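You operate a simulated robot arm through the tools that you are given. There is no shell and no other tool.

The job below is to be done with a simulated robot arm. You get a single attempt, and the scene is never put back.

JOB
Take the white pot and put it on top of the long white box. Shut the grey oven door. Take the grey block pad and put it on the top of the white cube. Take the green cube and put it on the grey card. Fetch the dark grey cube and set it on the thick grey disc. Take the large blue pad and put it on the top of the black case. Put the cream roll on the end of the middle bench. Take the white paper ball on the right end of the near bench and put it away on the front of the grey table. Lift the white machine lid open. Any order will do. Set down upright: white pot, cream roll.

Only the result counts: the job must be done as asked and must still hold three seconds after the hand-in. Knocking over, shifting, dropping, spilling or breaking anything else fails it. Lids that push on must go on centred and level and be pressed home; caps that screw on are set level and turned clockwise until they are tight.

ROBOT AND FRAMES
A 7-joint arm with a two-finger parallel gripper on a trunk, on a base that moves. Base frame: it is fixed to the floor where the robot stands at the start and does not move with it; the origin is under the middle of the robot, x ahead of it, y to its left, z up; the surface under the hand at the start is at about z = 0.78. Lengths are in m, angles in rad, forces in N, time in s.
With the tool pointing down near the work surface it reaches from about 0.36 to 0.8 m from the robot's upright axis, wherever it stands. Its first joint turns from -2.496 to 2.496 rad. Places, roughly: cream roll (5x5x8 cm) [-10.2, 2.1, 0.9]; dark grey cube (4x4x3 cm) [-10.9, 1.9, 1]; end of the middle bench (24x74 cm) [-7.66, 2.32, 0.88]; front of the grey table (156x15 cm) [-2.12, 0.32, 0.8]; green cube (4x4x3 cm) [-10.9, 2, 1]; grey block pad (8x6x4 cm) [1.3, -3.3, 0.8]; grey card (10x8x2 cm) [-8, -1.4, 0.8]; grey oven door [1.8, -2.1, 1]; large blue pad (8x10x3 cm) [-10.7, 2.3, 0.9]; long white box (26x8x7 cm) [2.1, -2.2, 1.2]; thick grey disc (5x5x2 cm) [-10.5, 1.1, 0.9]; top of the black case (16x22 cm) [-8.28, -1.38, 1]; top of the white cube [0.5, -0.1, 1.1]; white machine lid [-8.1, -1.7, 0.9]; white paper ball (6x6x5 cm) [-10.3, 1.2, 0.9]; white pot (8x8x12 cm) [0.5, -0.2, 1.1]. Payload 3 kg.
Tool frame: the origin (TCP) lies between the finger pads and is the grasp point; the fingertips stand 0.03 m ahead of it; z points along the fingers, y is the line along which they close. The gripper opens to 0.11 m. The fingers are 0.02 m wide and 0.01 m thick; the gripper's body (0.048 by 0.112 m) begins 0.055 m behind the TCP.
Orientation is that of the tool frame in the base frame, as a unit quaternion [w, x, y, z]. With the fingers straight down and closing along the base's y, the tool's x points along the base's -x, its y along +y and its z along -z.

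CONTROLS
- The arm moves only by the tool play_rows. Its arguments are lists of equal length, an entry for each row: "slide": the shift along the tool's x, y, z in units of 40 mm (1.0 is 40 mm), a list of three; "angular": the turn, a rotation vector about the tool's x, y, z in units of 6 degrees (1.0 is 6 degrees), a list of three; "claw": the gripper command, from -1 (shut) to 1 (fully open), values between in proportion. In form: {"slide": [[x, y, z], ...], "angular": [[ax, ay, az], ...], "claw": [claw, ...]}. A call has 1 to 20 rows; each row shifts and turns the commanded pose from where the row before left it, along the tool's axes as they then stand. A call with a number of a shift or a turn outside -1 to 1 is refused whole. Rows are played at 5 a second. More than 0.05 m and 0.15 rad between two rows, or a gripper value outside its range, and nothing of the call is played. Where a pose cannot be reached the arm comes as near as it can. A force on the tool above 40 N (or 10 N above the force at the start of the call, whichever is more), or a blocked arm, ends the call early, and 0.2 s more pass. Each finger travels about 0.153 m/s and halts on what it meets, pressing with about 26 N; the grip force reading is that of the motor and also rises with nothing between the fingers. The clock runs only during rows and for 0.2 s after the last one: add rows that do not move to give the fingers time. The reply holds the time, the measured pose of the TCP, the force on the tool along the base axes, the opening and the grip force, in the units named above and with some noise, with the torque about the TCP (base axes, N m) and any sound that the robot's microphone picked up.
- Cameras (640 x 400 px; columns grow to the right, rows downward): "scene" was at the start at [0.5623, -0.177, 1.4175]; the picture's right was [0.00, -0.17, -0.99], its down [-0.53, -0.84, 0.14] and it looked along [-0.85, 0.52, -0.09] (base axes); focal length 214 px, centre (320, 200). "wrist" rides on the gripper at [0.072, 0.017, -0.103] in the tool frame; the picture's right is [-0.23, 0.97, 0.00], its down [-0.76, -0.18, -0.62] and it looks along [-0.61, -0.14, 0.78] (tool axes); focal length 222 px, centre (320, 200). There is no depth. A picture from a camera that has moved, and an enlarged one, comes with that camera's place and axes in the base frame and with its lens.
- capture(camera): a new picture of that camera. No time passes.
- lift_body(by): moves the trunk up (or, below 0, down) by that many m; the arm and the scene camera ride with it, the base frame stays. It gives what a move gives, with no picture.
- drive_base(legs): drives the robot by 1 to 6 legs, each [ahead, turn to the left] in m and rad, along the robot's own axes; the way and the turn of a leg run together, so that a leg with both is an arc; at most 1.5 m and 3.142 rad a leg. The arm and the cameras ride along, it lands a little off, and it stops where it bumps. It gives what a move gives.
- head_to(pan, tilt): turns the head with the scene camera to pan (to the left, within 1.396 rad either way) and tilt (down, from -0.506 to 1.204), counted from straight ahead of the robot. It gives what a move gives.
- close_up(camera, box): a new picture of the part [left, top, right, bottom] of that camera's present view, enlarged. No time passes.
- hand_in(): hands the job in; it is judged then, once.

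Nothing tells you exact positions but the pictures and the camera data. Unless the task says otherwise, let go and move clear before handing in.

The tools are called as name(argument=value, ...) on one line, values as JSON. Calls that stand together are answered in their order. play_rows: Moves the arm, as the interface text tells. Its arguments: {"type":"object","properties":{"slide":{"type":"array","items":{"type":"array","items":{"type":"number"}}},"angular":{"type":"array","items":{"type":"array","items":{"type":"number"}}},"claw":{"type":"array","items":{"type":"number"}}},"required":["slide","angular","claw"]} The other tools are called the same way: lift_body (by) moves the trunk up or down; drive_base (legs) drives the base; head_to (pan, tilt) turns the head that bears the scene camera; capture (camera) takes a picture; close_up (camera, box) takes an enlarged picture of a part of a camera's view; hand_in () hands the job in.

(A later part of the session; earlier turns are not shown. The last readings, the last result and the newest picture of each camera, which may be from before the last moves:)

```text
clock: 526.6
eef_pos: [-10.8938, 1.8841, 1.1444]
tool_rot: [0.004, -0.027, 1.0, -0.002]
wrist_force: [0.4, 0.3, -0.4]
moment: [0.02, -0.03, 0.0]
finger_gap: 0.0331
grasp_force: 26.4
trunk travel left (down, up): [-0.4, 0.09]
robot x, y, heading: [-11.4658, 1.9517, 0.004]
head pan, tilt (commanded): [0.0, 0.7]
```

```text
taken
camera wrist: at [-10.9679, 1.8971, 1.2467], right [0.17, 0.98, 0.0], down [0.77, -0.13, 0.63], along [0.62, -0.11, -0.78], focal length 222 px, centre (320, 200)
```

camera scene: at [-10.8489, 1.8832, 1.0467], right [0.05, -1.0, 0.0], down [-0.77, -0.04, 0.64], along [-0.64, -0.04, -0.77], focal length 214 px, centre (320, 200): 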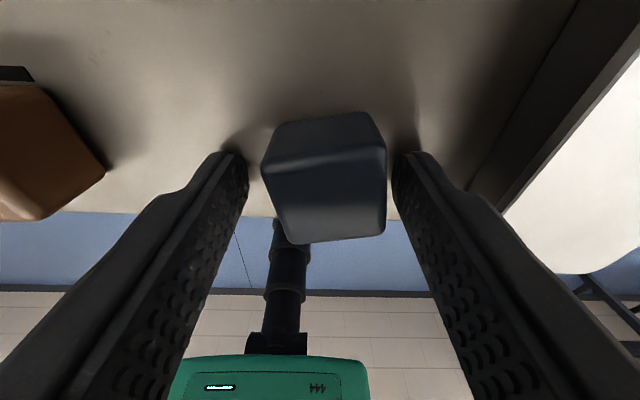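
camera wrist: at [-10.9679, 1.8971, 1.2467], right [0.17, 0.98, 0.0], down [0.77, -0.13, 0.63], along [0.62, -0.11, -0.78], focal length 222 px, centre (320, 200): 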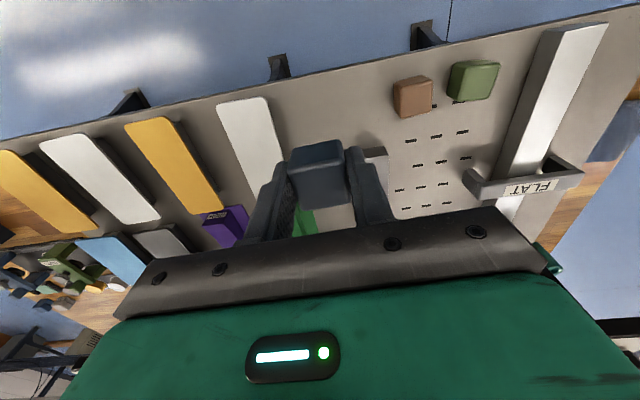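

I have the dark cube. I'll back off and move south along the west side to reach the thick grey disc.

play_rows(slide=[[0.5, 0, -0.8], [0.5, 0, -0.8], [0.5, 0, -0.8]], angular=[[0, 0, 0], [0, 0, 0], [0, 0, 0]], claw=[-1, -1, -1])

drive_base(legs=[[-0.3, 0]])

drive_base(legs=[[0, -1.571]])

drive_base(legs=[[0.8, 0]])

drive_base(legs=[[0, 1.571]])

head_to(pan=0, tilt=-0.4)

capture(camera="scene")

```text
clock: 527.4
eef_pos: [-10.954, 1.8793, 1.24]
tool_rot: [0.004, -0.027, 1.0, -0.003]
wrist_force: [0.8, -0.1, -0.9]
moment: [0.03, 0.03, 0.03]
finger_gap: 0.0332
grasp_force: 26.0
trunk travel left (down, up): [-0.4, 0.09]
robot x, y, heading: [-11.4608, 1.9502, 0.005]
head pan, tilt (commanded): [0.0, 0.7]
```

```text
clock: 529.4
eef_pos: [-11.2577, 1.879, 1.2394]
tool_rot: [0.004, -0.028, 1.0, -0.002]
wrist_force: [-0.1, 0.4, -0.6]
moment: [0.0, -0.01, 0.01]
finger_gap: 0.0329
grasp_force: 26.0
trunk travel left (down, up): [-0.4, 0.09]
robot x, y, heading: [-11.7657, 1.9489, 0.006]
head pan, tilt (commanded): [0.0, 0.7]
```

```text
clock: 533.7
eef_pos: [-11.836, 1.4397, 1.2412]
tool_rot: [0.0, 0.684, 0.73, -0.003]
wrist_force: [0.9, 1.3, -0.6]
moment: [-0.02, 0.01, -0.03]
finger_gap: 0.0331
grasp_force: 25.7
trunk travel left (down, up): [-0.4, 0.09]
robot x, y, heading: [-11.7091, 1.9521, -1.552]
head pan, tilt (commanded): [0.0, 0.7]
```

```text
clock: 538.0
eef_pos: [-11.8144, 0.6327, 1.241]
tool_rot: [0.001, 0.682, 0.731, -0.004]
wrist_force: [-0.4, -0.4, -0.1]
moment: [-0.01, 0.01, -0.03]
finger_gap: 0.0332
grasp_force: 26.3
trunk travel left (down, up): [-0.4, 0.09]
robot x, y, heading: [-11.6885, 1.1441, -1.549]
head pan, tilt (commanded): [0.0, 0.7]
```

```text
clock: 542.4
eef_pos: [-11.1781, 1.0206, 1.2415]
tool_rot: [0.003, -0.035, 0.999, -0.002]
wrist_force: [0.1, 0.1, -0.2]
moment: [0.01, 0.0, 0.01]
finger_gap: 0.0334
grasp_force: 26.2
trunk travel left (down, up): [-0.4, 0.09]
robot x, y, heading: [-11.6873, 1.081, 0.018]
head pan, tilt (commanded): [0.0, 0.7]
```

```text
clock: 543.7
eef_pos: [-11.1773, 1.0203, 1.243]
tool_rot: [0.004, -0.035, 0.999, -0.001]
wrist_force: [0.2, -0.7, -0.9]
moment: [-0.01, -0.01, -0.01]
finger_gap: 0.0332
grasp_force: 25.5
trunk travel left (down, up): [-0.4, 0.09]
robot x, y, heading: [-11.6856, 1.0817, 0.016]
head pan, tilt (commanded): [0.0, -0.4]
```

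```text
taken
camera scene: at [-11.0355, 1.0289, 1.2997], right [0.07, -1.0, 0.0], down [-0.92, -0.07, -0.39], along [0.39, 0.02, -0.92], focal length 214 px, centre (320, 200)
```

scene: 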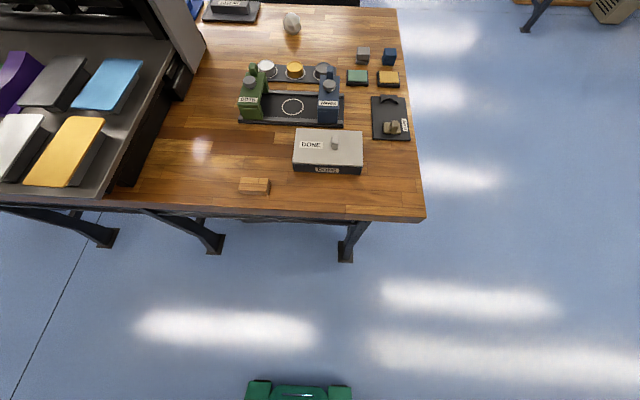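

close_up(camera="scene", box=[200, 0, 440, 150])

```text
2.67 times, centred on (320, 75) of scene
camera zoom: at [-11.0355, 1.0289, 1.2997], right [0.07, -1.0, 0.0], down [-0.92, -0.07, -0.39], along [0.39, 0.02, -0.92], focal length 572 px, centre (320, 533)
```

zoom: 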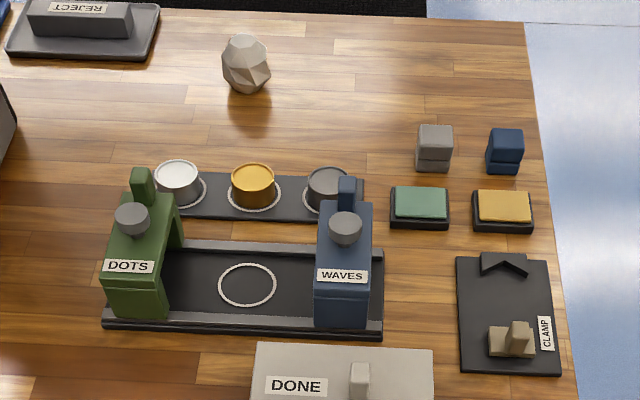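

The thick grey disc is behind the blue fixture, at about (-10.49, 1.058) with its top near z = 0.91. I'll drive in closer with the hand lowered to z ≈ 1.10.

drive_base(legs=[[0.45, 0]])

lift_body(by=0.08)

head_to(pan=0, tilt=0.2)

play_rows(slide=[[-0.6, 0.2, 0.6], [-0.6, 0.2, 0.6], [-0.6, 0.1, 0.6], [-0.6, 0, 0.6]], angular=[[0, 0, 0], [0, 0, 0], [0, 0, 0], [0, 0, 0]], claw=[-1, -1, -1, -1])

capture(camera="scene")

capture(camera="wrist")

```text
clock: 546.4
eef_pos: [-10.7235, 1.027, 1.242]
tool_rot: [0.004, -0.033, 0.999, -0.001]
wrist_force: [-0.5, 0.1, -0.2]
moment: [0.0, 0.01, 0.01]
finger_gap: 0.0332
grasp_force: 25.6
trunk travel left (down, up): [-0.4, 0.09]
robot x, y, heading: [-11.2384, 1.0912, 0.016]
head pan, tilt (commanded): [0.0, -0.4]
```

```text
clock: 547.6
eef_pos: [-10.7233, 1.0283, 1.3226]
tool_rot: [0.003, -0.034, 0.999, -0.001]
wrist_force: [0.5, -0.5, -0.5]
moment: [-0.02, 0.01, 0.05]
finger_gap: 0.0333
grasp_force: 26.2
trunk travel left (down, up): [-0.48, 0.01]
robot x, y, heading: [-11.234, 1.0903, 0.013]
head pan, tilt (commanded): [0.0, -0.4]
```

```text
clock: 548.6
eef_pos: [-10.7232, 1.0287, 1.3222]
tool_rot: [0.003, -0.034, 0.999, -0.001]
wrist_force: [-0.5, -0.8, -0.7]
moment: [0.03, 0.01, 0.01]
finger_gap: 0.0331
grasp_force: 26.0
trunk travel left (down, up): [-0.48, 0.01]
robot x, y, heading: [-11.2351, 1.0924, 0.017]
head pan, tilt (commanded): [0.0, 0.201]
```

```text
clock: 549.6
eef_pos: [-10.6267, 1.0542, 1.2269]
tool_rot: [0.004, -0.034, 0.999, -0.002]
wrist_force: [-0.7, 0.2, -0.2]
moment: [-0.02, 0.01, -0.02]
finger_gap: 0.0331
grasp_force: 25.8
trunk travel left (down, up): [-0.48, 0.01]
robot x, y, heading: [-11.235, 1.0951, 0.019]
head pan, tilt (commanded): [0.0, 0.201]
```

```text
taken
camera scene: at [-10.536, 1.0597, 1.2642], right [0.07, -1.0, 0.0], down [-0.98, -0.07, 0.19], along [-0.19, -0.02, -0.98], focal length 214 px, centre (320, 200)
```

scene: 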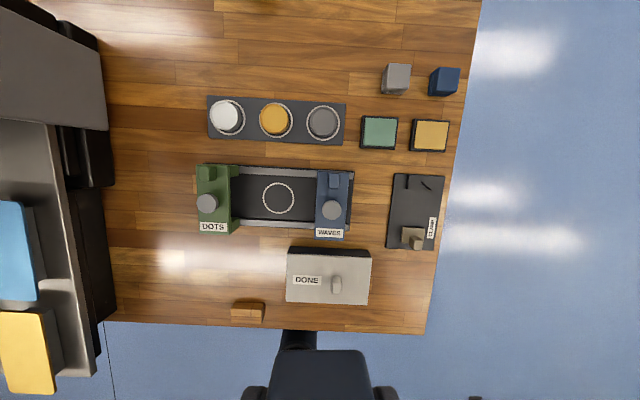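

```text
taken
camera wrist: at [-10.7006, 1.0676, 1.3292], right [0.16, 0.99, 0.0], down [0.77, -0.12, 0.63], along [0.62, -0.1, -0.78], focal length 222 px, centre (320, 200)
```

wrist: 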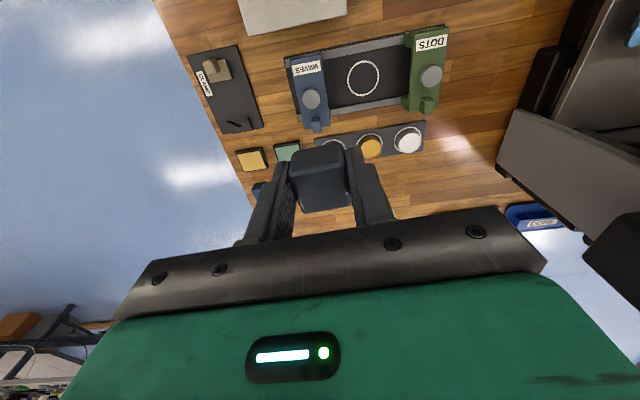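

play_rows(slide=[[-0.91, -0.04, 0], [-0.91, -0.04, 0], [-0.91, -0.04, 0], [-0.91, -0.04, 0], [0, 0, 1], [0, 0, 1], [0, 0, 1], [0, 0, 1], [0, 0, 0]], angular=[[0, 0, 0], [0, 0, 0], [0, 0, 0], [0, 0, 0], [0, 0, 0], [0, 0, 0], [0, 0, 0], [0, 0, 0], [0, 0, 0]], claw=[-1, -1, -1, -1, -1, -1, -1, -1, -1])

capture(camera="wrist")

head_to(pan=0, tilt=0.5)

capture(camera="scene")

```text
clock: 551.6
eef_pos: [-10.4793, 1.0587, 1.0676]
tool_rot: [0.004, -0.034, 0.999, -0.001]
wrist_force: [-0.3, 0.1, -0.9]
moment: [0.05, -0.01, 0.04]
finger_gap: 0.033
grasp_force: 25.9
trunk travel left (down, up): [-0.48, 0.01]
robot x, y, heading: [-11.2337, 1.0904, 0.021]
head pan, tilt (commanded): [0.0, 0.201]
```

```text
taken
camera wrist: at [-10.5536, 1.0704, 1.17], right [0.16, 0.99, 0.0], down [0.77, -0.12, 0.63], along [0.62, -0.1, -0.78], focal length 222 px, centre (320, 200)
```

wrist: 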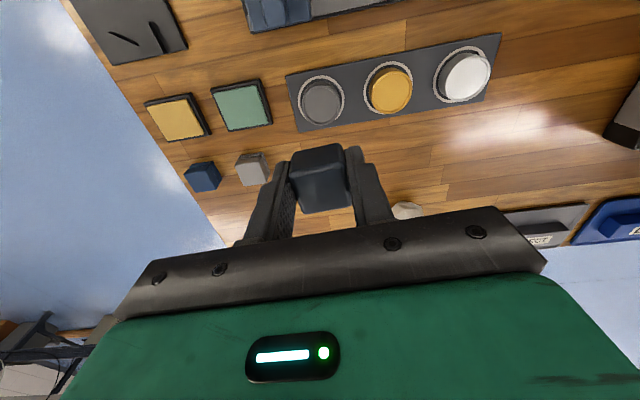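

```text
clock: 552.4
eef_pos: [-10.4809, 1.0568, 1.0685]
tool_rot: [0.003, -0.034, 0.999, -0.002]
wrist_force: [0.3, 0.4, 0.2]
moment: [-0.02, 0.02, -0.01]
finger_gap: 0.0333
grasp_force: 26.0
trunk travel left (down, up): [-0.48, 0.01]
robot x, y, heading: [-11.2365, 1.0935, 0.015]
head pan, tilt (commanded): [0.0, 0.499]
```

```text
taken
camera scene: at [-10.4168, 1.0606, 1.1074], right [0.07, -1.0, 0.0], down [-0.88, -0.06, 0.47], along [-0.47, -0.04, -0.88], focal length 214 px, centre (320, 200)
```

scene: 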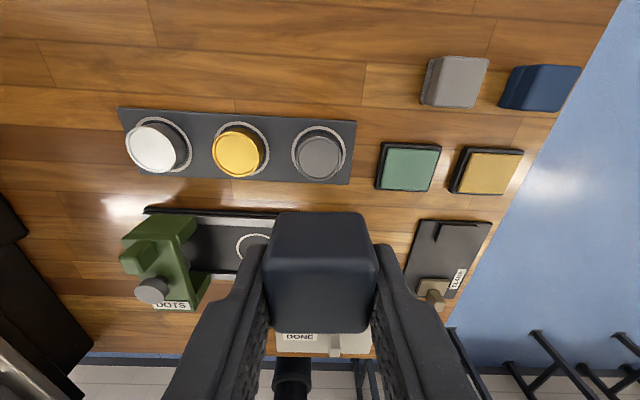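

The cube is directly above the grey disc. I'll lower it gently.

play_rows(slide=[[0, 0, 0.8], [0, 0, 0.8], [0, 0, 0.7], [0, 0, 0.2], [0, 0, 0]], angular=[[0, 0, 0], [0, 0, 0], [0, 0, 0], [0, 0, 0], [0, 0, 0]], claw=[-1, -1, -1, -1, -1])

play_rows(slide=[[0, 0, 0.06], [0, 0, 0.06], [0, 0, 0.06], [0, 0, 0.06], [0, 0, 0]], angular=[[0, 0, 0], [0, 0, 0], [0, 0, 0], [0, 0, 0], [0, 0, 0]], claw=[-1, -1, -1, -1, -1])

capture(camera="wrist")

capture(camera="scene")

```text
clock: 553.6
eef_pos: [-10.48, 1.0562, 0.9679]
tool_rot: [0.003, -0.035, 0.999, -0.002]
wrist_force: [-0.7, -0.3, -0.4]
moment: [-0.01, 0.0, -0.03]
finger_gap: 0.033
grasp_force: 26.4
trunk travel left (down, up): [-0.48, 0.01]
robot x, y, heading: [-11.2303, 1.0961, 0.022]
head pan, tilt (commanded): [0.0, 0.499]
```

```text
clock: 554.8
eef_pos: [-10.4801, 1.0563, 0.9568]
tool_rot: [0.003, -0.035, 0.999, -0.001]
wrist_force: [0.0, 0.2, -0.2]
moment: [0.0, 0.0, 0.05]
finger_gap: 0.0335
grasp_force: 26.0
trunk travel left (down, up): [-0.48, 0.01]
robot x, y, heading: [-11.2352, 1.0902, 0.019]
head pan, tilt (commanded): [0.0, 0.499]
```

```text
taken
camera wrist: at [-10.5539, 1.0695, 1.0604], right [0.16, 0.99, 0.0], down [0.77, -0.12, 0.63], along [0.62, -0.1, -0.78], focal length 222 px, centre (320, 200)
```

wrist: 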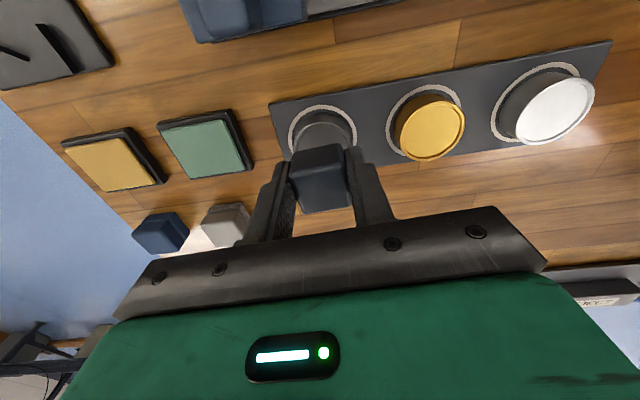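

```text
taken
camera scene: at [-10.4169, 1.0597, 0.9974], right [0.07, -1.0, 0.0], down [-0.88, -0.06, 0.47], along [-0.47, -0.04, -0.88], focal length 214 px, centre (320, 200)
```

scene: 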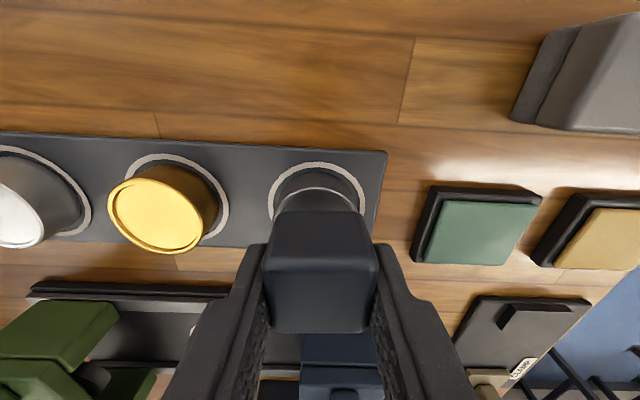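

play_rows(slide=[[0, 0, 0.06], [0, 0, 0.06], [0, 0, 0.06], [0, 0, 0]], angular=[[0, 0, 0], [0, 0, 0], [0, 0, 0], [0, 0, 0]], claw=[-1, -1, -1, -1])

play_rows(slide=[[0, 0, 0.05], [0, 0, 0.05], [0, 0, 0]], angular=[[0, 0, 0], [0, 0, 0], [0, 0, 0]], claw=[-1, -1, -1])

play_rows(slide=[[0, 0, 0.05], [0, 0, 0.05], [0, 0, 0]], angular=[[0, 0, 0], [0, 0, 0], [0, 0, 0]], claw=[-1, -1, -1])

```text
clock: 555.8
eef_pos: [-10.4794, 1.0566, 0.9504]
tool_rot: [0.003, -0.034, 0.999, -0.002]
wrist_force: [-0.4, -0.1, -0.9]
moment: [-0.01, -0.01, 0.0]
finger_gap: 0.0332
grasp_force: 25.7
trunk travel left (down, up): [-0.48, 0.01]
robot x, y, heading: [-11.234, 1.0913, 0.018]
head pan, tilt (commanded): [0.0, 0.499]
```

```text
clock: 556.6
eef_pos: [-10.4799, 1.0543, 0.9456]
tool_rot: [0.004, -0.035, 0.999, -0.002]
wrist_force: [-0.6, 0.4, -1.0]
moment: [0.01, 0.04, -0.01]
finger_gap: 0.0334
grasp_force: 26.0
trunk travel left (down, up): [-0.48, 0.01]
robot x, y, heading: [-11.2363, 1.094, 0.014]
head pan, tilt (commanded): [0.0, 0.499]
```

```text
clock: 557.4
eef_pos: [-10.4797, 1.0571, 0.9433]
tool_rot: [0.003, -0.034, 0.999, -0.002]
wrist_force: [-0.9, 0.2, 0.0]
moment: [-0.02, -0.03, 0.01]
finger_gap: 0.0331
grasp_force: 25.7
trunk travel left (down, up): [-0.48, 0.01]
robot x, y, heading: [-11.2336, 1.0923, 0.014]
head pan, tilt (commanded): [0.0, 0.499]
```

play_rows(slide=[[0, 0, 0.05], [0, 0, 0.05], [0, 0, 0]], angular=[[0, 0, 0], [0, 0, 0], [0, 0, 0]], claw=[-1, -1, -1])

play_rows(slide=[[0, 0, 0.05], [0, 0, 0.05], [0, 0, 0]], angular=[[0, 0, 0], [0, 0, 0], [0, 0, 0]], claw=[-1, -1, -1])

capture(camera="wrist")

```text
clock: 558.2
eef_pos: [-10.4805, 1.0558, 0.9402]
tool_rot: [0.004, -0.034, 0.999, -0.002]
wrist_force: [3.2, -0.1, 18.9]
moment: [0.02, -0.11, 0.02]
finger_gap: 0.0336
grasp_force: 26.3
trunk travel left (down, up): [-0.48, 0.01]
robot x, y, heading: [-11.2343, 1.0905, 0.018]
head pan, tilt (commanded): [0.0, 0.499]
```

```text
clock: 558.8
eef_pos: [-10.4771, 1.0569, 0.9399]
tool_rot: [0.008, -0.034, 0.999, -0.003]
wrist_force: [-0.2, -0.7, 15.2]
moment: [0.1, 0.12, -0.03]
finger_gap: 0.0333
grasp_force: 25.8
trunk travel left (down, up): [-0.48, 0.01]
robot x, y, heading: [-11.2321, 1.0913, 0.02]
head pan, tilt (commanded): [0.0, 0.499]
stopped in row 2: the force on the tool passed its limit at 43 N (the readings are from after the stop); the commanded pose is now the measured one
```

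```text
taken
camera wrist: at [-10.5529, 1.0696, 1.0417], right [0.16, 0.99, 0.0], down [0.76, -0.12, 0.64], along [0.63, -0.1, -0.77], focal length 222 px, centre (320, 200)
```

wrist: 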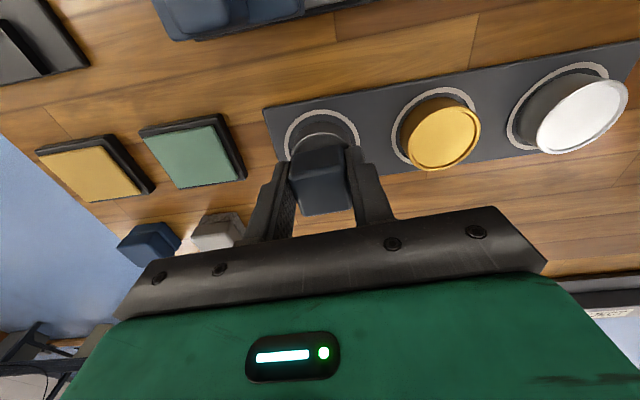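

The cube rests on the disc. I'll open slightly and rise.

play_rows(slide=[[0, 0, 0], [0, 0, 0], [0, 0, 0], [0, 0, -0.4], [0, 0, -0.8], [0, 0, -1], [0, 0, -1]], angular=[[0, 0, 0], [0, 0, 0], [0, 0, 0], [0, 0, 0], [0, 0, 0], [0, 0, 0], [0, 0, 0]], claw=[-0.3, -0.1, -0.05, -0.05, -0.05, -0.05, -0.05])

capture(camera="wrist")

capture(camera="scene")

```text
clock: 560.4
eef_pos: [-10.4804, 1.0571, 1.0671]
tool_rot: [0.006, -0.034, 0.999, -0.003]
wrist_force: [0.3, 1.1, -0.4]
moment: [0.02, -0.01, 0.02]
finger_gap: 0.0526
grasp_force: 0.1
trunk travel left (down, up): [-0.48, 0.01]
robot x, y, heading: [-11.2327, 1.0947, 0.014]
head pan, tilt (commanded): [0.0, 0.499]
```

```text
taken
camera wrist: at [-10.5546, 1.07, 1.1687], right [0.16, 0.99, 0.0], down [0.76, -0.12, 0.63], along [0.62, -0.1, -0.77], focal length 222 px, centre (320, 200)
```

wrist: 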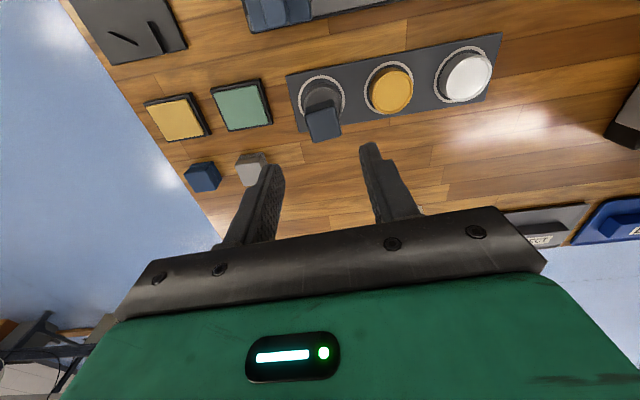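

```text
taken
camera scene: at [-10.4173, 1.0602, 1.1063], right [0.07, -1.0, 0.0], down [-0.88, -0.06, 0.47], along [-0.47, -0.04, -0.88], focal length 214 px, centre (320, 200)
```

scene: 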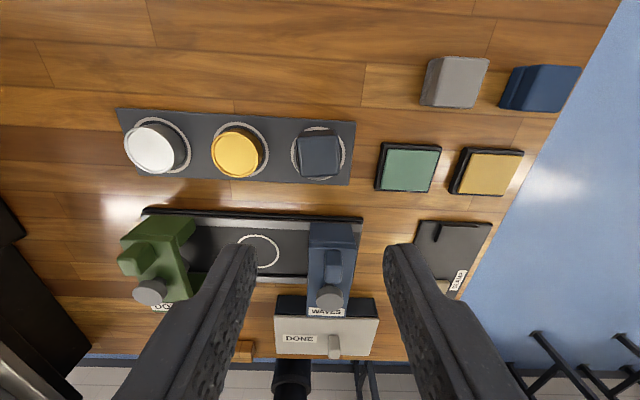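

The dark cube sits on the disc. Next I'll fetch the large blue pad from the north end, so I raise the hand, back out and drive north along the west side.

play_rows(slide=[[0, 0, -1], [0, 0, -1], [0.9, 0, -0.4], [0.9, 0, -0.4], [0.9, 0, -0.4], [0.9, 0, -0.4]], angular=[[0, 0, 0], [0, 0, 0], [0, 0, 0], [0, 0, 0], [0, 0, 0], [0, 0, 0]], claw=[0, 0, 0, 0, 0, 0])

drive_base(legs=[[-0.45, 0]])

drive_base(legs=[[0, 1.555]])

drive_base(legs=[[1.25, 0]])

drive_base(legs=[[0, -1.571]])

```text
clock: 561.8
eef_pos: [-10.6254, 1.0471, 1.2105]
tool_rot: [0.006, -0.034, 0.999, -0.003]
wrist_force: [-0.2, -0.8, 0.4]
moment: [-0.01, 0.0, 0.01]
finger_gap: 0.0549
grasp_force: 0.1
trunk travel left (down, up): [-0.48, 0.01]
robot x, y, heading: [-11.2348, 1.091, 0.016]
head pan, tilt (commanded): [0.0, 0.499]
```

```text
clock: 564.5
eef_pos: [-11.0749, 1.0397, 1.209]
tool_rot: [0.006, -0.035, 0.999, -0.003]
wrist_force: [-0.8, -0.2, 0.0]
moment: [0.01, 0.01, 0.03]
finger_gap: 0.0549
grasp_force: 0.0
trunk travel left (down, up): [-0.48, 0.01]
robot x, y, heading: [-11.6835, 1.0843, 0.023]
head pan, tilt (commanded): [0.0, 0.499]
```

```text
clock: 568.8
eef_pos: [-11.6271, 1.6952, 1.2078]
tool_rot: [-0.004, 0.724, -0.69, -0.002]
wrist_force: [0.7, 0.5, -0.1]
moment: [-0.07, 0.09, -0.01]
finger_gap: 0.055
grasp_force: 0.1
trunk travel left (down, up): [-0.48, 0.01]
robot x, y, heading: [-11.6161, 1.0881, 1.582]
head pan, tilt (commanded): [0.0, 0.499]
```

```text
clock: 575.1
eef_pos: [-11.6225, 2.9381, 1.2101]
tool_rot: [-0.004, 0.72, -0.694, -0.003]
wrist_force: [0.5, 0.0, 0.7]
moment: [-0.01, 0.0, 0.04]
finger_gap: 0.0549
grasp_force: 0.1
trunk travel left (down, up): [-0.48, 0.01]
robot x, y, heading: [-11.6131, 2.3289, 1.569]
head pan, tilt (commanded): [0.0, 0.499]
```

```text
clock: 579.4
eef_pos: [-11.0063, 2.3499, 1.2099]
tool_rot: [0.005, -0.029, 1.0, -0.001]
wrist_force: [1.0, -0.6, 0.4]
moment: [-0.04, 0.08, -0.04]
finger_gap: 0.0549
grasp_force: 0.1
trunk travel left (down, up): [-0.48, 0.01]
robot x, y, heading: [-11.6162, 2.3985, 0.009]
head pan, tilt (commanded): [0.0, 0.499]
```

drive_base(legs=[[0.25, 0]])

head_to(pan=0, tilt=0.4)

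capture(camera="scene")

capture(camera="wrist")

```text
clock: 581.2
eef_pos: [-10.7579, 2.3528, 1.2104]
tool_rot: [0.006, -0.03, 1.0, -0.002]
wrist_force: [0.3, 0.8, -0.3]
moment: [0.05, -0.01, 0.0]
finger_gap: 0.0547
grasp_force: 0.0
trunk travel left (down, up): [-0.48, 0.01]
robot x, y, heading: [-11.3638, 2.4032, 0.012]
head pan, tilt (commanded): [0.0, 0.499]
```

```text
clock: 581.9
eef_pos: [-10.7591, 2.3533, 1.2107]
tool_rot: [0.007, -0.029, 1.0, -0.001]
wrist_force: [0.2, 0.1, 0.4]
moment: [0.02, 0.0, -0.01]
finger_gap: 0.055
grasp_force: 0.2
trunk travel left (down, up): [-0.48, 0.01]
robot x, y, heading: [-11.3706, 2.4038, 0.009]
head pan, tilt (commanded): [0.0, 0.4]
```

```text
taken
camera scene: at [-10.6861, 2.3559, 1.2491], right [0.06, -1.0, 0.0], down [-0.92, -0.05, 0.38], along [-0.38, -0.03, -0.93], focal length 214 px, centre (320, 200)
```

scene: 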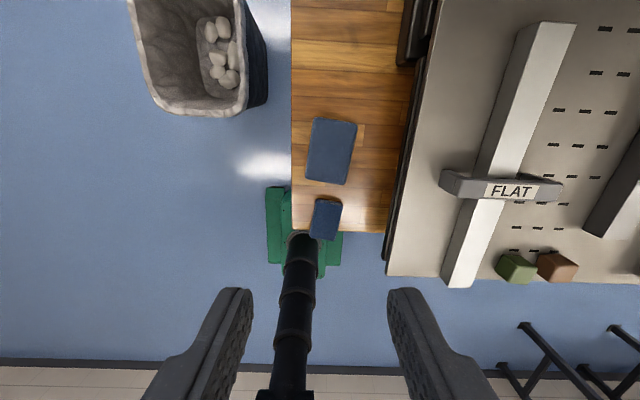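

```text
taken
camera wrist: at [-10.8325, 2.3665, 1.313], right [0.17, 0.99, 0.0], down [0.76, -0.13, 0.63], along [0.62, -0.11, -0.77], focal length 222 px, centre (320, 200)
```

wrist: 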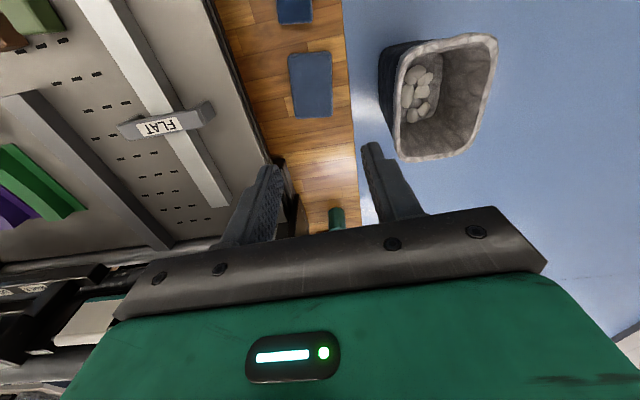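

The large blue pad is at about (-10.745, 2.333), turned by a few degrees. I'll align with it and go down.

play_rows(slide=[[-0.32, -0.54, 0], [0, 0, 0], [0, 0, 1], [0, 0, 1], [0, 0, 1], [0, 0, 1], [0, 0, 1], [0, 0, 0]], angular=[[0, 0, 0.7], [0, 0, 0.7], [0, 0, 0], [0, 0, 0], [0, 0, 0], [0, 0, 0], [0, 0, 0], [0, 0, 0]], claw=[0.3, 0.5, 0.64, 0.64, 0.64, 0.64, 0.64, 0.64])

capture(camera="wrist")

head_to(pan=0, tilt=0.7)

capture(camera="scene")

```text
clock: 583.7
eef_pos: [-10.7408, 2.3307, 1.0102]
tool_rot: [0.006, 0.045, 0.999, -0.001]
wrist_force: [-0.4, 0.1, -0.4]
moment: [0.01, 0.0, 0.01]
finger_gap: 0.09
grasp_force: 0.0
trunk travel left (down, up): [-0.48, 0.01]
robot x, y, heading: [-11.3676, 2.4073, 0.01]
head pan, tilt (commanded): [0.0, 0.4]
```

```text
taken
camera wrist: at [-10.8133, 2.355, 1.1127], right [0.31, 0.95, 0.0], down [0.74, -0.24, 0.63], along [0.6, -0.2, -0.77], focal length 222 px, centre (320, 200)
```

wrist: 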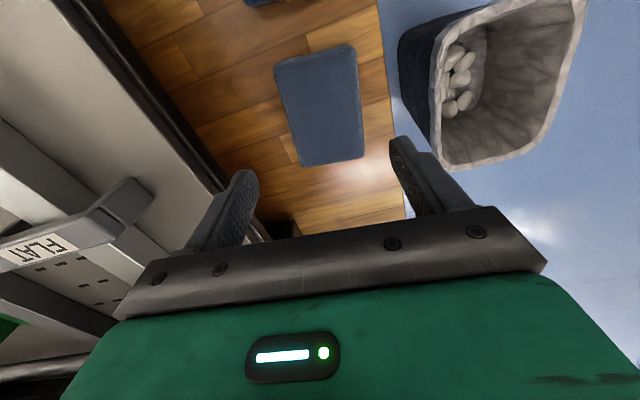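

```text
clock: 584.5
eef_pos: [-10.7407, 2.3306, 1.0105]
tool_rot: [0.006, 0.045, 0.999, -0.001]
wrist_force: [0.0, -0.4, -0.1]
moment: [0.0, -0.02, 0.0]
finger_gap: 0.0903
grasp_force: 0.1
trunk travel left (down, up): [-0.48, 0.01]
robot x, y, heading: [-11.3681, 2.4018, 0.01]
head pan, tilt (commanded): [0.0, 0.7]
```

```text
taken
camera scene: at [-10.6966, 2.3256, 1.0566], right [-0.09, -1.0, 0.0], down [-0.77, 0.07, 0.63], along [-0.63, 0.05, -0.77], focal length 214 px, centre (320, 200)
```

scene: 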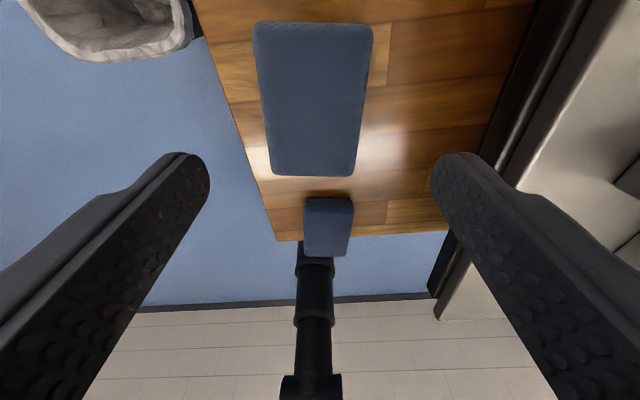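

play_rows(slide=[[0, 0.08, 0.8], [0, 0, 0.8], [0, 0, 0.6], [0, 0, 0.1], [0, 0, 0]], angular=[[0, 0, 0], [0, 0, 0], [0, 0, 0], [0, 0, 0], [0, 0, 0]], claw=[0.64, 0.64, 0.64, 0.64, 0.64])

play_rows(slide=[[0, 0, 0], [0, 0, 0], [0, 0, 0], [0, 0, 0]], angular=[[0, 0, 0], [0, 0, 0], [0, 0, 0], [0, 0, 0]], claw=[0.2, -0.3, -1, -1])

capture(camera="wrist")

```text
clock: 585.7
eef_pos: [-10.7411, 2.3346, 0.9182]
tool_rot: [0.007, 0.044, 0.999, -0.001]
wrist_force: [-0.7, 0.1, -0.6]
moment: [-0.05, 0.01, 0.02]
finger_gap: 0.0904
grasp_force: 0.0
trunk travel left (down, up): [-0.48, 0.01]
robot x, y, heading: [-11.3667, 2.401, 0.007]
head pan, tilt (commanded): [0.0, 0.7]
```

```text
clock: 586.7
eef_pos: [-10.741, 2.3334, 0.9179]
tool_rot: [0.007, 0.045, 0.999, -0.001]
wrist_force: [1.2, 0.0, 1.9]
moment: [-0.05, -0.03, -0.02]
finger_gap: 0.0693
grasp_force: 25.9
trunk travel left (down, up): [-0.48, 0.01]
robot x, y, heading: [-11.364, 2.4013, 0.013]
head pan, tilt (commanded): [0.0, 0.7]
```

```text
taken
camera wrist: at [-10.8121, 2.3585, 1.0203], right [0.31, 0.95, 0.0], down [0.74, -0.24, 0.63], along [0.6, -0.2, -0.77], focal length 222 px, centre (320, 200)
```

wrist: 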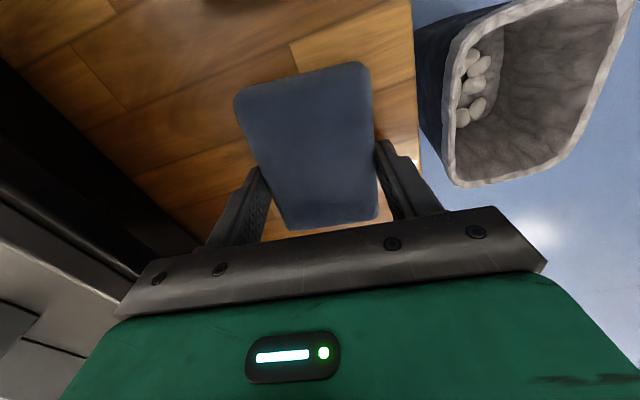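

The blue pad is held. I'll lift it and drive around the south end of the near bench towards the black case.

play_rows(slide=[[0, 0, -0.6], [0, 0, -1], [0, 0, -1], [0, 0, -1], [0.6, 0, -0.8], [0.6, 0, -0.8], [0.6, 0, -0.8], [0.6, 0, -0.8]], angular=[[0, 0, 0], [0, 0, 0], [0, 0, 0], [0, 0, 0], [0, 0, 0], [0, 0, 0], [0, 0, 0], [0, 0, 0]], claw=[-1, -1, -1, -1, -1, -1, -1, -1])

capture(camera="scene")

drive_base(legs=[[-0.3, 0]])

drive_base(legs=[[0, -1.571]])

drive_base(legs=[[1.2, 0], [1.0, 0]])

drive_base(legs=[[0, 1.571]])

```text
clock: 588.5
eef_pos: [-10.84, 2.3449, 1.1894]
tool_rot: [0.007, 0.043, 0.999, -0.001]
wrist_force: [-0.5, -0.2, -0.3]
moment: [-0.01, 0.02, 0.02]
finger_gap: 0.0691
grasp_force: 26.4
trunk travel left (down, up): [-0.48, 0.01]
robot x, y, heading: [-11.3663, 2.4019, 0.01]
head pan, tilt (commanded): [0.0, 0.7]
```

```text
taken
camera scene: at [-10.795, 2.3397, 1.2363], right [-0.09, -1.0, 0.0], down [-0.77, 0.07, 0.63], along [-0.63, 0.05, -0.77], focal length 214 px, centre (320, 200)
```

scene: 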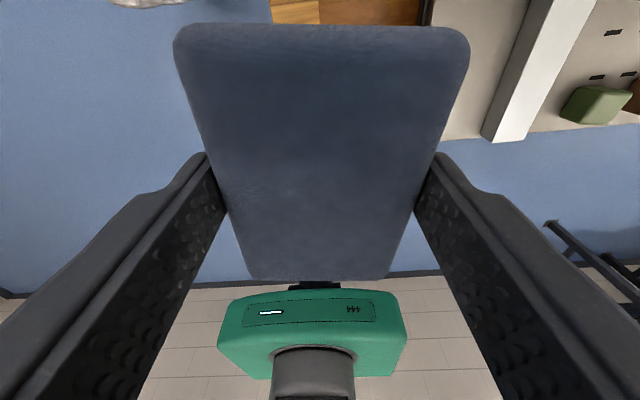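

```text
clock: 590.5
eef_pos: [-11.1422, 2.3441, 1.1892]
tool_rot: [0.007, 0.043, 0.999, 0.0]
wrist_force: [-0.4, 0.3, -0.6]
moment: [0.03, 0.02, 0.01]
finger_gap: 0.0688
grasp_force: 26.1
trunk travel left (down, up): [-0.48, 0.01]
robot x, y, heading: [-11.6678, 2.4002, 0.013]
head pan, tilt (commanded): [0.0, 0.7]
```

```text
clock: 594.9
eef_pos: [-11.7304, 1.871, 1.1911]
tool_rot: [0.003, 0.739, 0.673, -0.005]
wrist_force: [1.1, -0.3, -0.2]
moment: [-0.01, 0.03, 0.03]
finger_gap: 0.0689
grasp_force: 26.2
trunk travel left (down, up): [-0.48, 0.01]
robot x, y, heading: [-11.6027, 2.4004, -1.568]
head pan, tilt (commanded): [0.0, 0.7]
```

```text
clock: 605.8
eef_pos: [-11.7458, -0.3413, 1.1922]
tool_rot: [0.004, 0.744, 0.668, -0.005]
wrist_force: [0.0, 0.3, -0.1]
moment: [0.01, -0.01, 0.01]
finger_gap: 0.0689
grasp_force: 25.8
trunk travel left (down, up): [-0.48, 0.01]
robot x, y, heading: [-11.6082, 0.1849, -1.583]
head pan, tilt (commanded): [0.0, 0.7]
```

```text
clock: 610.1
eef_pos: [-11.083, 0.0442, 1.1909]
tool_rot: [0.005, 0.059, 0.998, -0.001]
wrist_force: [-0.3, 0.4, -0.8]
moment: [-0.01, 0.08, 0.02]
finger_gap: 0.069
grasp_force: 26.1
trunk travel left (down, up): [-0.48, 0.01]
robot x, y, heading: [-11.612, 0.1204, -0.032]
head pan, tilt (commanded): [0.0, 0.7]
```

head_to(pan=0, tilt=-0.5)

capture(camera="scene")

head_to(pan=-0.8, tilt=-0.5)

capture(camera="scene")

```text
clock: 611.5
eef_pos: [-11.0849, 0.0438, 1.1917]
tool_rot: [0.006, 0.058, 0.998, -0.001]
wrist_force: [1.0, -0.2, -1.2]
moment: [-0.01, 0.0, 0.03]
finger_gap: 0.0688
grasp_force: 25.7
trunk travel left (down, up): [-0.48, 0.01]
robot x, y, heading: [-11.6128, 0.1156, -0.035]
head pan, tilt (commanded): [0.0, -0.499]
```

```text
taken
camera scene: at [-10.9372, 0.0252, 1.2566], right [-0.12, -0.99, 0.0], down [-0.87, 0.1, -0.49], along [0.48, -0.06, -0.87], focal length 214 px, centre (320, 200)
```

scene: 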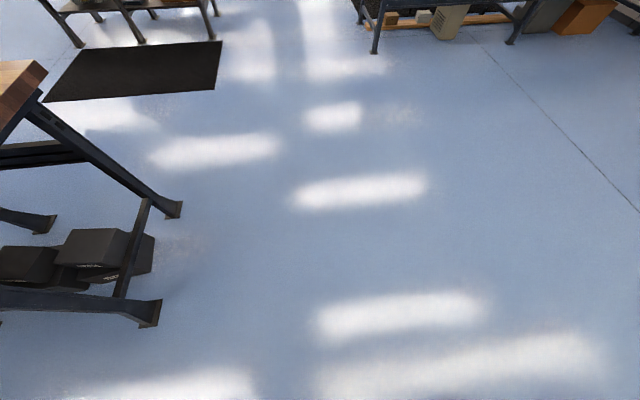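

```text
clock: 612.6
eef_pos: [-11.0849, 0.0436, 1.1928]
tool_rot: [0.005, 0.059, 0.998, -0.001]
wrist_force: [0.2, 0.0, 0.2]
moment: [0.03, 0.0, 0.02]
finger_gap: 0.0691
grasp_force: 26.6
trunk travel left (down, up): [-0.48, 0.01]
robot x, y, heading: [-11.6067, 0.117, -0.037]
head pan, tilt (commanded): [-0.799, -0.499]
```

```text
taken
camera scene: at [-10.943, -0.0223, 1.277], right [-0.09, -0.69, 0.72], down [-0.91, -0.24, -0.34], along [0.41, -0.68, -0.61], focal length 214 px, centre (320, 200)
```

scene: 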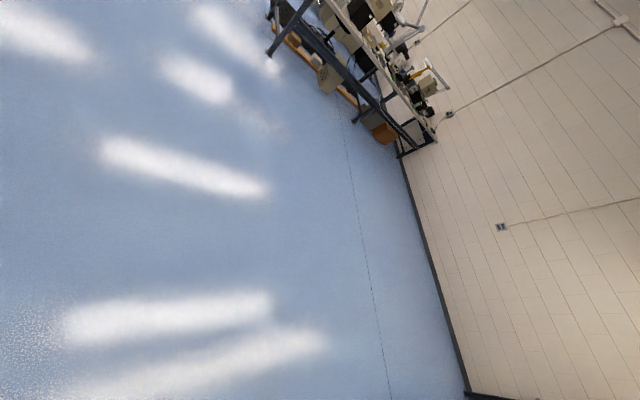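

The west side of the bench with the black case is open floor. I'll drive over there.

drive_base(legs=[[0, -0.535]])

drive_base(legs=[[1.4, 0], [1.3, 0]])

drive_base(legs=[[0, 0.571]])

head_to(pan=0, tilt=-0.5)

capture(camera="scene")

```text
clock: 614.6
eef_pos: [-11.2007, -0.2147, 1.1921]
tool_rot: [0.005, 0.324, 0.946, -0.003]
wrist_force: [0.4, -0.2, -1.6]
moment: [-0.03, 0.03, -0.01]
finger_gap: 0.0687
grasp_force: 25.8
trunk travel left (down, up): [-0.48, 0.01]
robot x, y, heading: [-11.5981, 0.141, -0.577]
head pan, tilt (commanded): [-0.799, -0.499]
```

```text
clock: 627.7
eef_pos: [-8.9279, -1.6826, 1.193]
tool_rot: [0.006, 0.322, 0.947, -0.003]
wrist_force: [0.4, 0.5, 0.3]
moment: [-0.02, 0.0, 0.0]
finger_gap: 0.069
grasp_force: 26.1
trunk travel left (down, up): [-0.48, 0.01]
robot x, y, heading: [-9.327, -1.3284, -0.574]
head pan, tilt (commanded): [-0.799, -0.499]
```

```text
clock: 629.7
eef_pos: [-8.7985, -1.4107, 1.1923]
tool_rot: [0.005, 0.044, 0.999, -0.001]
wrist_force: [0.5, 1.0, 0.1]
moment: [0.02, 0.04, 0.02]
finger_gap: 0.0688
grasp_force: 25.3
trunk travel left (down, up): [-0.48, 0.01]
robot x, y, heading: [-9.3258, -1.3539, -0.005]
head pan, tilt (commanded): [-0.799, -0.499]
```

```text
clock: 630.8
eef_pos: [-8.8002, -1.4113, 1.1939]
tool_rot: [0.006, 0.043, 0.999, -0.001]
wrist_force: [0.4, 0.3, -0.4]
moment: [-0.01, -0.01, 0.02]
finger_gap: 0.0686
grasp_force: 25.7
trunk travel left (down, up): [-0.48, 0.01]
robot x, y, heading: [-9.3268, -1.3556, -0.005]
head pan, tilt (commanded): [0.0, -0.499]
```

```text
taken
camera scene: at [-8.6516, -1.4251, 1.2582], right [-0.09, -1.0, 0.0], down [-0.87, 0.07, -0.49], along [0.49, -0.04, -0.87], focal length 214 px, centre (320, 200)
```

scene: 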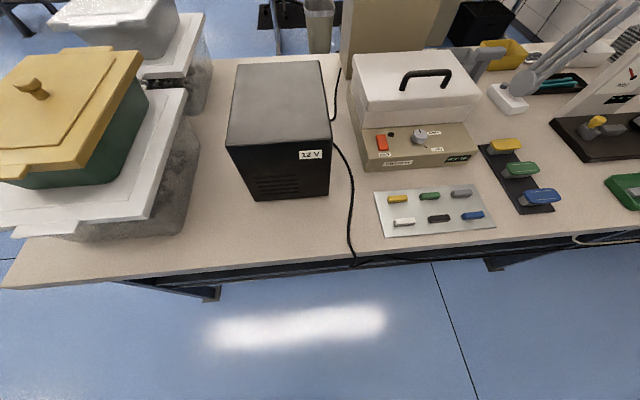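

The black case (top z ≈ 1.0) is centred at about (-8.28, -1.38), and the white machine with the handled lid is to its right. The grey card must be behind the case. I'll put the blue pad on the case first.

drive_base(legs=[[0.4, 0]])

head_to(pan=0, tilt=-0.2)

capture(camera="scene")

capture(camera="wrist")

```text
clock: 633.3
eef_pos: [-8.3989, -1.4171, 1.1939]
tool_rot: [0.006, 0.044, 0.999, -0.001]
wrist_force: [0.4, -0.5, -0.5]
moment: [-0.01, 0.01, 0.01]
finger_gap: 0.069
grasp_force: 25.8
trunk travel left (down, up): [-0.48, 0.01]
robot x, y, heading: [-8.9244, -1.3585, -0.014]
head pan, tilt (commanded): [0.0, -0.499]
```

```text
clock: 634.1
eef_pos: [-8.3983, -1.4173, 1.1941]
tool_rot: [0.006, 0.044, 0.999, -0.001]
wrist_force: [0.0, -0.2, 0.2]
moment: [0.0, -0.01, 0.03]
finger_gap: 0.0688
grasp_force: 25.4
trunk travel left (down, up): [-0.48, 0.01]
robot x, y, heading: [-8.9285, -1.3592, -0.016]
head pan, tilt (commanded): [0.0, -0.201]
```

```text
taken
camera scene: at [-8.2721, -1.4296, 1.2423], right [-0.09, -1.0, 0.0], down [-0.97, 0.09, -0.21], along [0.21, -0.02, -0.98], focal length 214 px, centre (320, 200)
```

scene: 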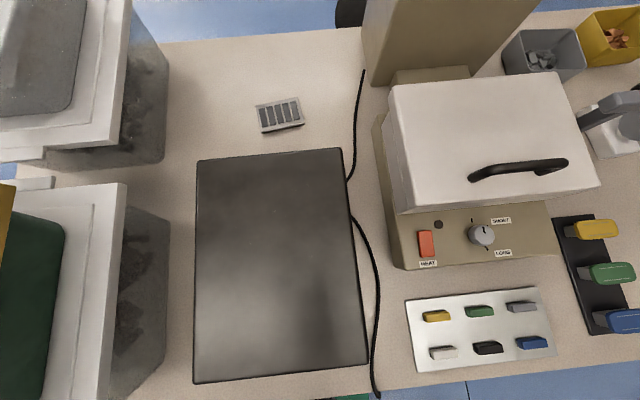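

```text
taken
camera wrist: at [-8.4698, -1.3927, 1.296], right [0.31, 0.95, 0.0], down [0.73, -0.24, 0.63], along [0.6, -0.2, -0.77], focal length 222 px, centre (320, 200)
```

wrist: 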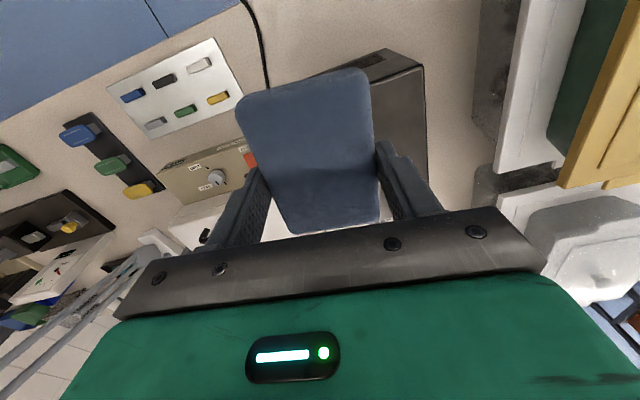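

I can now see the grey card with slots behind the case, at about (-7.96, -1.36). The case top is centred at (-8.273, -1.38). I'll move the pad over it and lower.

play_rows(slide=[[-0.99, 0.4, 0], [-0.99, 0.4, 0], [-0.99, 0.4, 0], [0, 0, 0.8], [0, 0, 0.8], [0, 0, 0.8], [0, 0, 0.6], [0, 0, 0]], angular=[[0, 0, 0], [0, 0, 0], [0, 0, 0], [0, 0, 0], [0, 0, 0], [0, 0, 0], [0, 0, 0], [0, 0, 0]], claw=[-1, -1, -1, -1, -1, -1, -1, -1])

capture(camera="wrist")

play_rows(slide=[[0, 0, 0.1], [0, 0, 0.1], [0, 0, 0.1], [0, 0, 0]], angular=[[0, 0, 0], [0, 0, 0], [0, 0, 0], [0, 0, 0]], claw=[-1, -1, -1, -1])

```text
clock: 635.9
eef_pos: [-8.2735, -1.38, 1.075]
tool_rot: [0.006, 0.044, 0.999, -0.001]
wrist_force: [0.2, -0.3, 0.3]
moment: [-0.03, -0.03, 0.01]
finger_gap: 0.0691
grasp_force: 25.8
trunk travel left (down, up): [-0.48, 0.01]
robot x, y, heading: [-8.9239, -1.3601, -0.012]
head pan, tilt (commanded): [0.0, -0.201]
```

```text
taken
camera wrist: at [-8.3455, -1.3562, 1.1771], right [0.31, 0.95, 0.0], down [0.73, -0.24, 0.63], along [0.6, -0.2, -0.77], focal length 222 px, centre (320, 200)
```

wrist: 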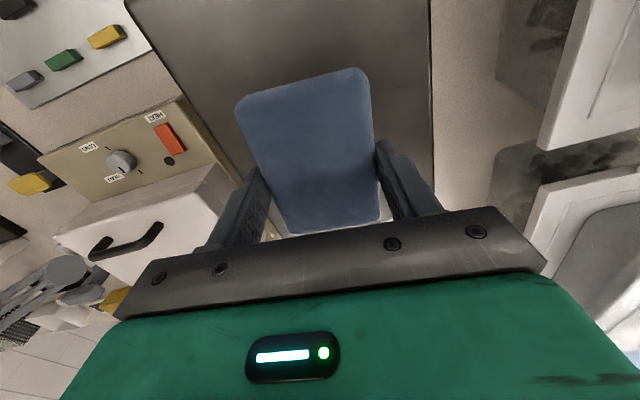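

```text
clock: 636.9
eef_pos: [-8.2734, -1.3801, 1.063]
tool_rot: [0.006, 0.044, 0.999, -0.001]
wrist_force: [0.4, 0.2, -0.4]
moment: [0.0, 0.01, 0.06]
finger_gap: 0.0688
grasp_force: 26.5
trunk travel left (down, up): [-0.48, 0.01]
robot x, y, heading: [-8.9265, -1.3573, -0.013]
head pan, tilt (commanded): [0.0, -0.201]
```

play_rows(slide=[[0, 0, 0.1], [0, 0, 0.1], [0, 0, 0.1], [0, 0, 0]], angular=[[0, 0, 0], [0, 0, 0], [0, 0, 0], [0, 0, 0]], claw=[-1, -1, -1, -1])

play_rows(slide=[[0, 0, 0.05], [0, 0, 0.05], [0, 0, 0.05], [0, 0, 0]], angular=[[0, 0, 0], [0, 0, 0], [0, 0, 0], [0, 0, 0]], claw=[-1, -1, -1, -1])

play_rows(slide=[[0, 0, 0.05], [0, 0, 0.05], [0, 0, 0.05], [0, 0, 0]], angular=[[0, 0, 0], [0, 0, 0], [0, 0, 0], [0, 0, 0]], claw=[-1, -1, -1, -1])

```text
clock: 637.9
eef_pos: [-8.2738, -1.381, 1.0519]
tool_rot: [0.006, 0.045, 0.999, 0.0]
wrist_force: [0.0, -0.9, -0.4]
moment: [-0.02, 0.03, 0.02]
finger_gap: 0.0688
grasp_force: 26.4
trunk travel left (down, up): [-0.48, 0.01]
robot x, y, heading: [-8.9274, -1.3578, -0.014]
head pan, tilt (commanded): [0.0, -0.201]
```

```text
clock: 638.9
eef_pos: [-8.2746, -1.3812, 1.0455]
tool_rot: [0.006, 0.045, 0.999, -0.001]
wrist_force: [0.1, -0.4, 0.0]
moment: [-0.02, 0.04, 0.0]
finger_gap: 0.0687
grasp_force: 26.8
trunk travel left (down, up): [-0.48, 0.01]
robot x, y, heading: [-8.9255, -1.3614, -0.009]
head pan, tilt (commanded): [0.0, -0.201]
```

```text
clock: 639.9
eef_pos: [-8.2729, -1.3804, 1.0389]
tool_rot: [0.007, 0.045, 0.999, -0.001]
wrist_force: [0.5, 0.6, -0.8]
moment: [0.0, -0.01, -0.01]
finger_gap: 0.0688
grasp_force: 25.9
trunk travel left (down, up): [-0.48, 0.01]
robot x, y, heading: [-8.9268, -1.356, -0.013]
head pan, tilt (commanded): [0.0, -0.201]
```

play_rows(slide=[[0, 0, 0.05], [0, 0, 0.05], [0, 0, 0]], angular=[[0, 0, 0], [0, 0, 0], [0, 0, 0]], claw=[-1, -1, -1])

play_rows(slide=[[0, 0, 0.05], [0, 0, 0.05], [0, 0, 0]], angular=[[0, 0, 0], [0, 0, 0], [0, 0, 0]], claw=[-1, -1, -1])

play_rows(slide=[[0, 0, 0.05], [0, 0, 0.05], [0, 0, 0]], angular=[[0, 0, 0], [0, 0, 0], [0, 0, 0]], claw=[-1, -1, -1])

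```text
clock: 640.7
eef_pos: [-8.2735, -1.3807, 1.0358]
tool_rot: [0.006, 0.045, 0.999, -0.001]
wrist_force: [-0.3, -0.1, -1.0]
moment: [-0.01, -0.01, 0.0]
finger_gap: 0.069
grasp_force: 26.2
trunk travel left (down, up): [-0.48, 0.01]
robot x, y, heading: [-8.9243, -1.3545, -0.012]
head pan, tilt (commanded): [0.0, -0.201]
```

```text
clock: 641.5
eef_pos: [-8.2736, -1.3802, 1.0321]
tool_rot: [0.007, 0.044, 0.999, -0.002]
wrist_force: [0.5, 0.6, 19.2]
moment: [0.21, 0.38, -0.01]
finger_gap: 0.0691
grasp_force: 25.8
trunk travel left (down, up): [-0.48, 0.01]
robot x, y, heading: [-8.927, -1.3571, -0.011]
head pan, tilt (commanded): [0.0, -0.201]
```

```text
clock: 642.2
eef_pos: [-8.2724, -1.3816, 1.0302]
tool_rot: [0.01, 0.045, 0.999, -0.002]
wrist_force: [-1.7, -0.7, 14.1]
moment: [0.08, 0.48, 0.04]
finger_gap: 0.0687
grasp_force: 26.1
trunk travel left (down, up): [-0.48, 0.01]
robot x, y, heading: [-8.9278, -1.3605, -0.015]
head pan, tilt (commanded): [0.0, -0.201]
stopped in row 3: the force on the tool passed its limit at 42 N (the readings are from after the stop); the commanded pose is now the measured one
```

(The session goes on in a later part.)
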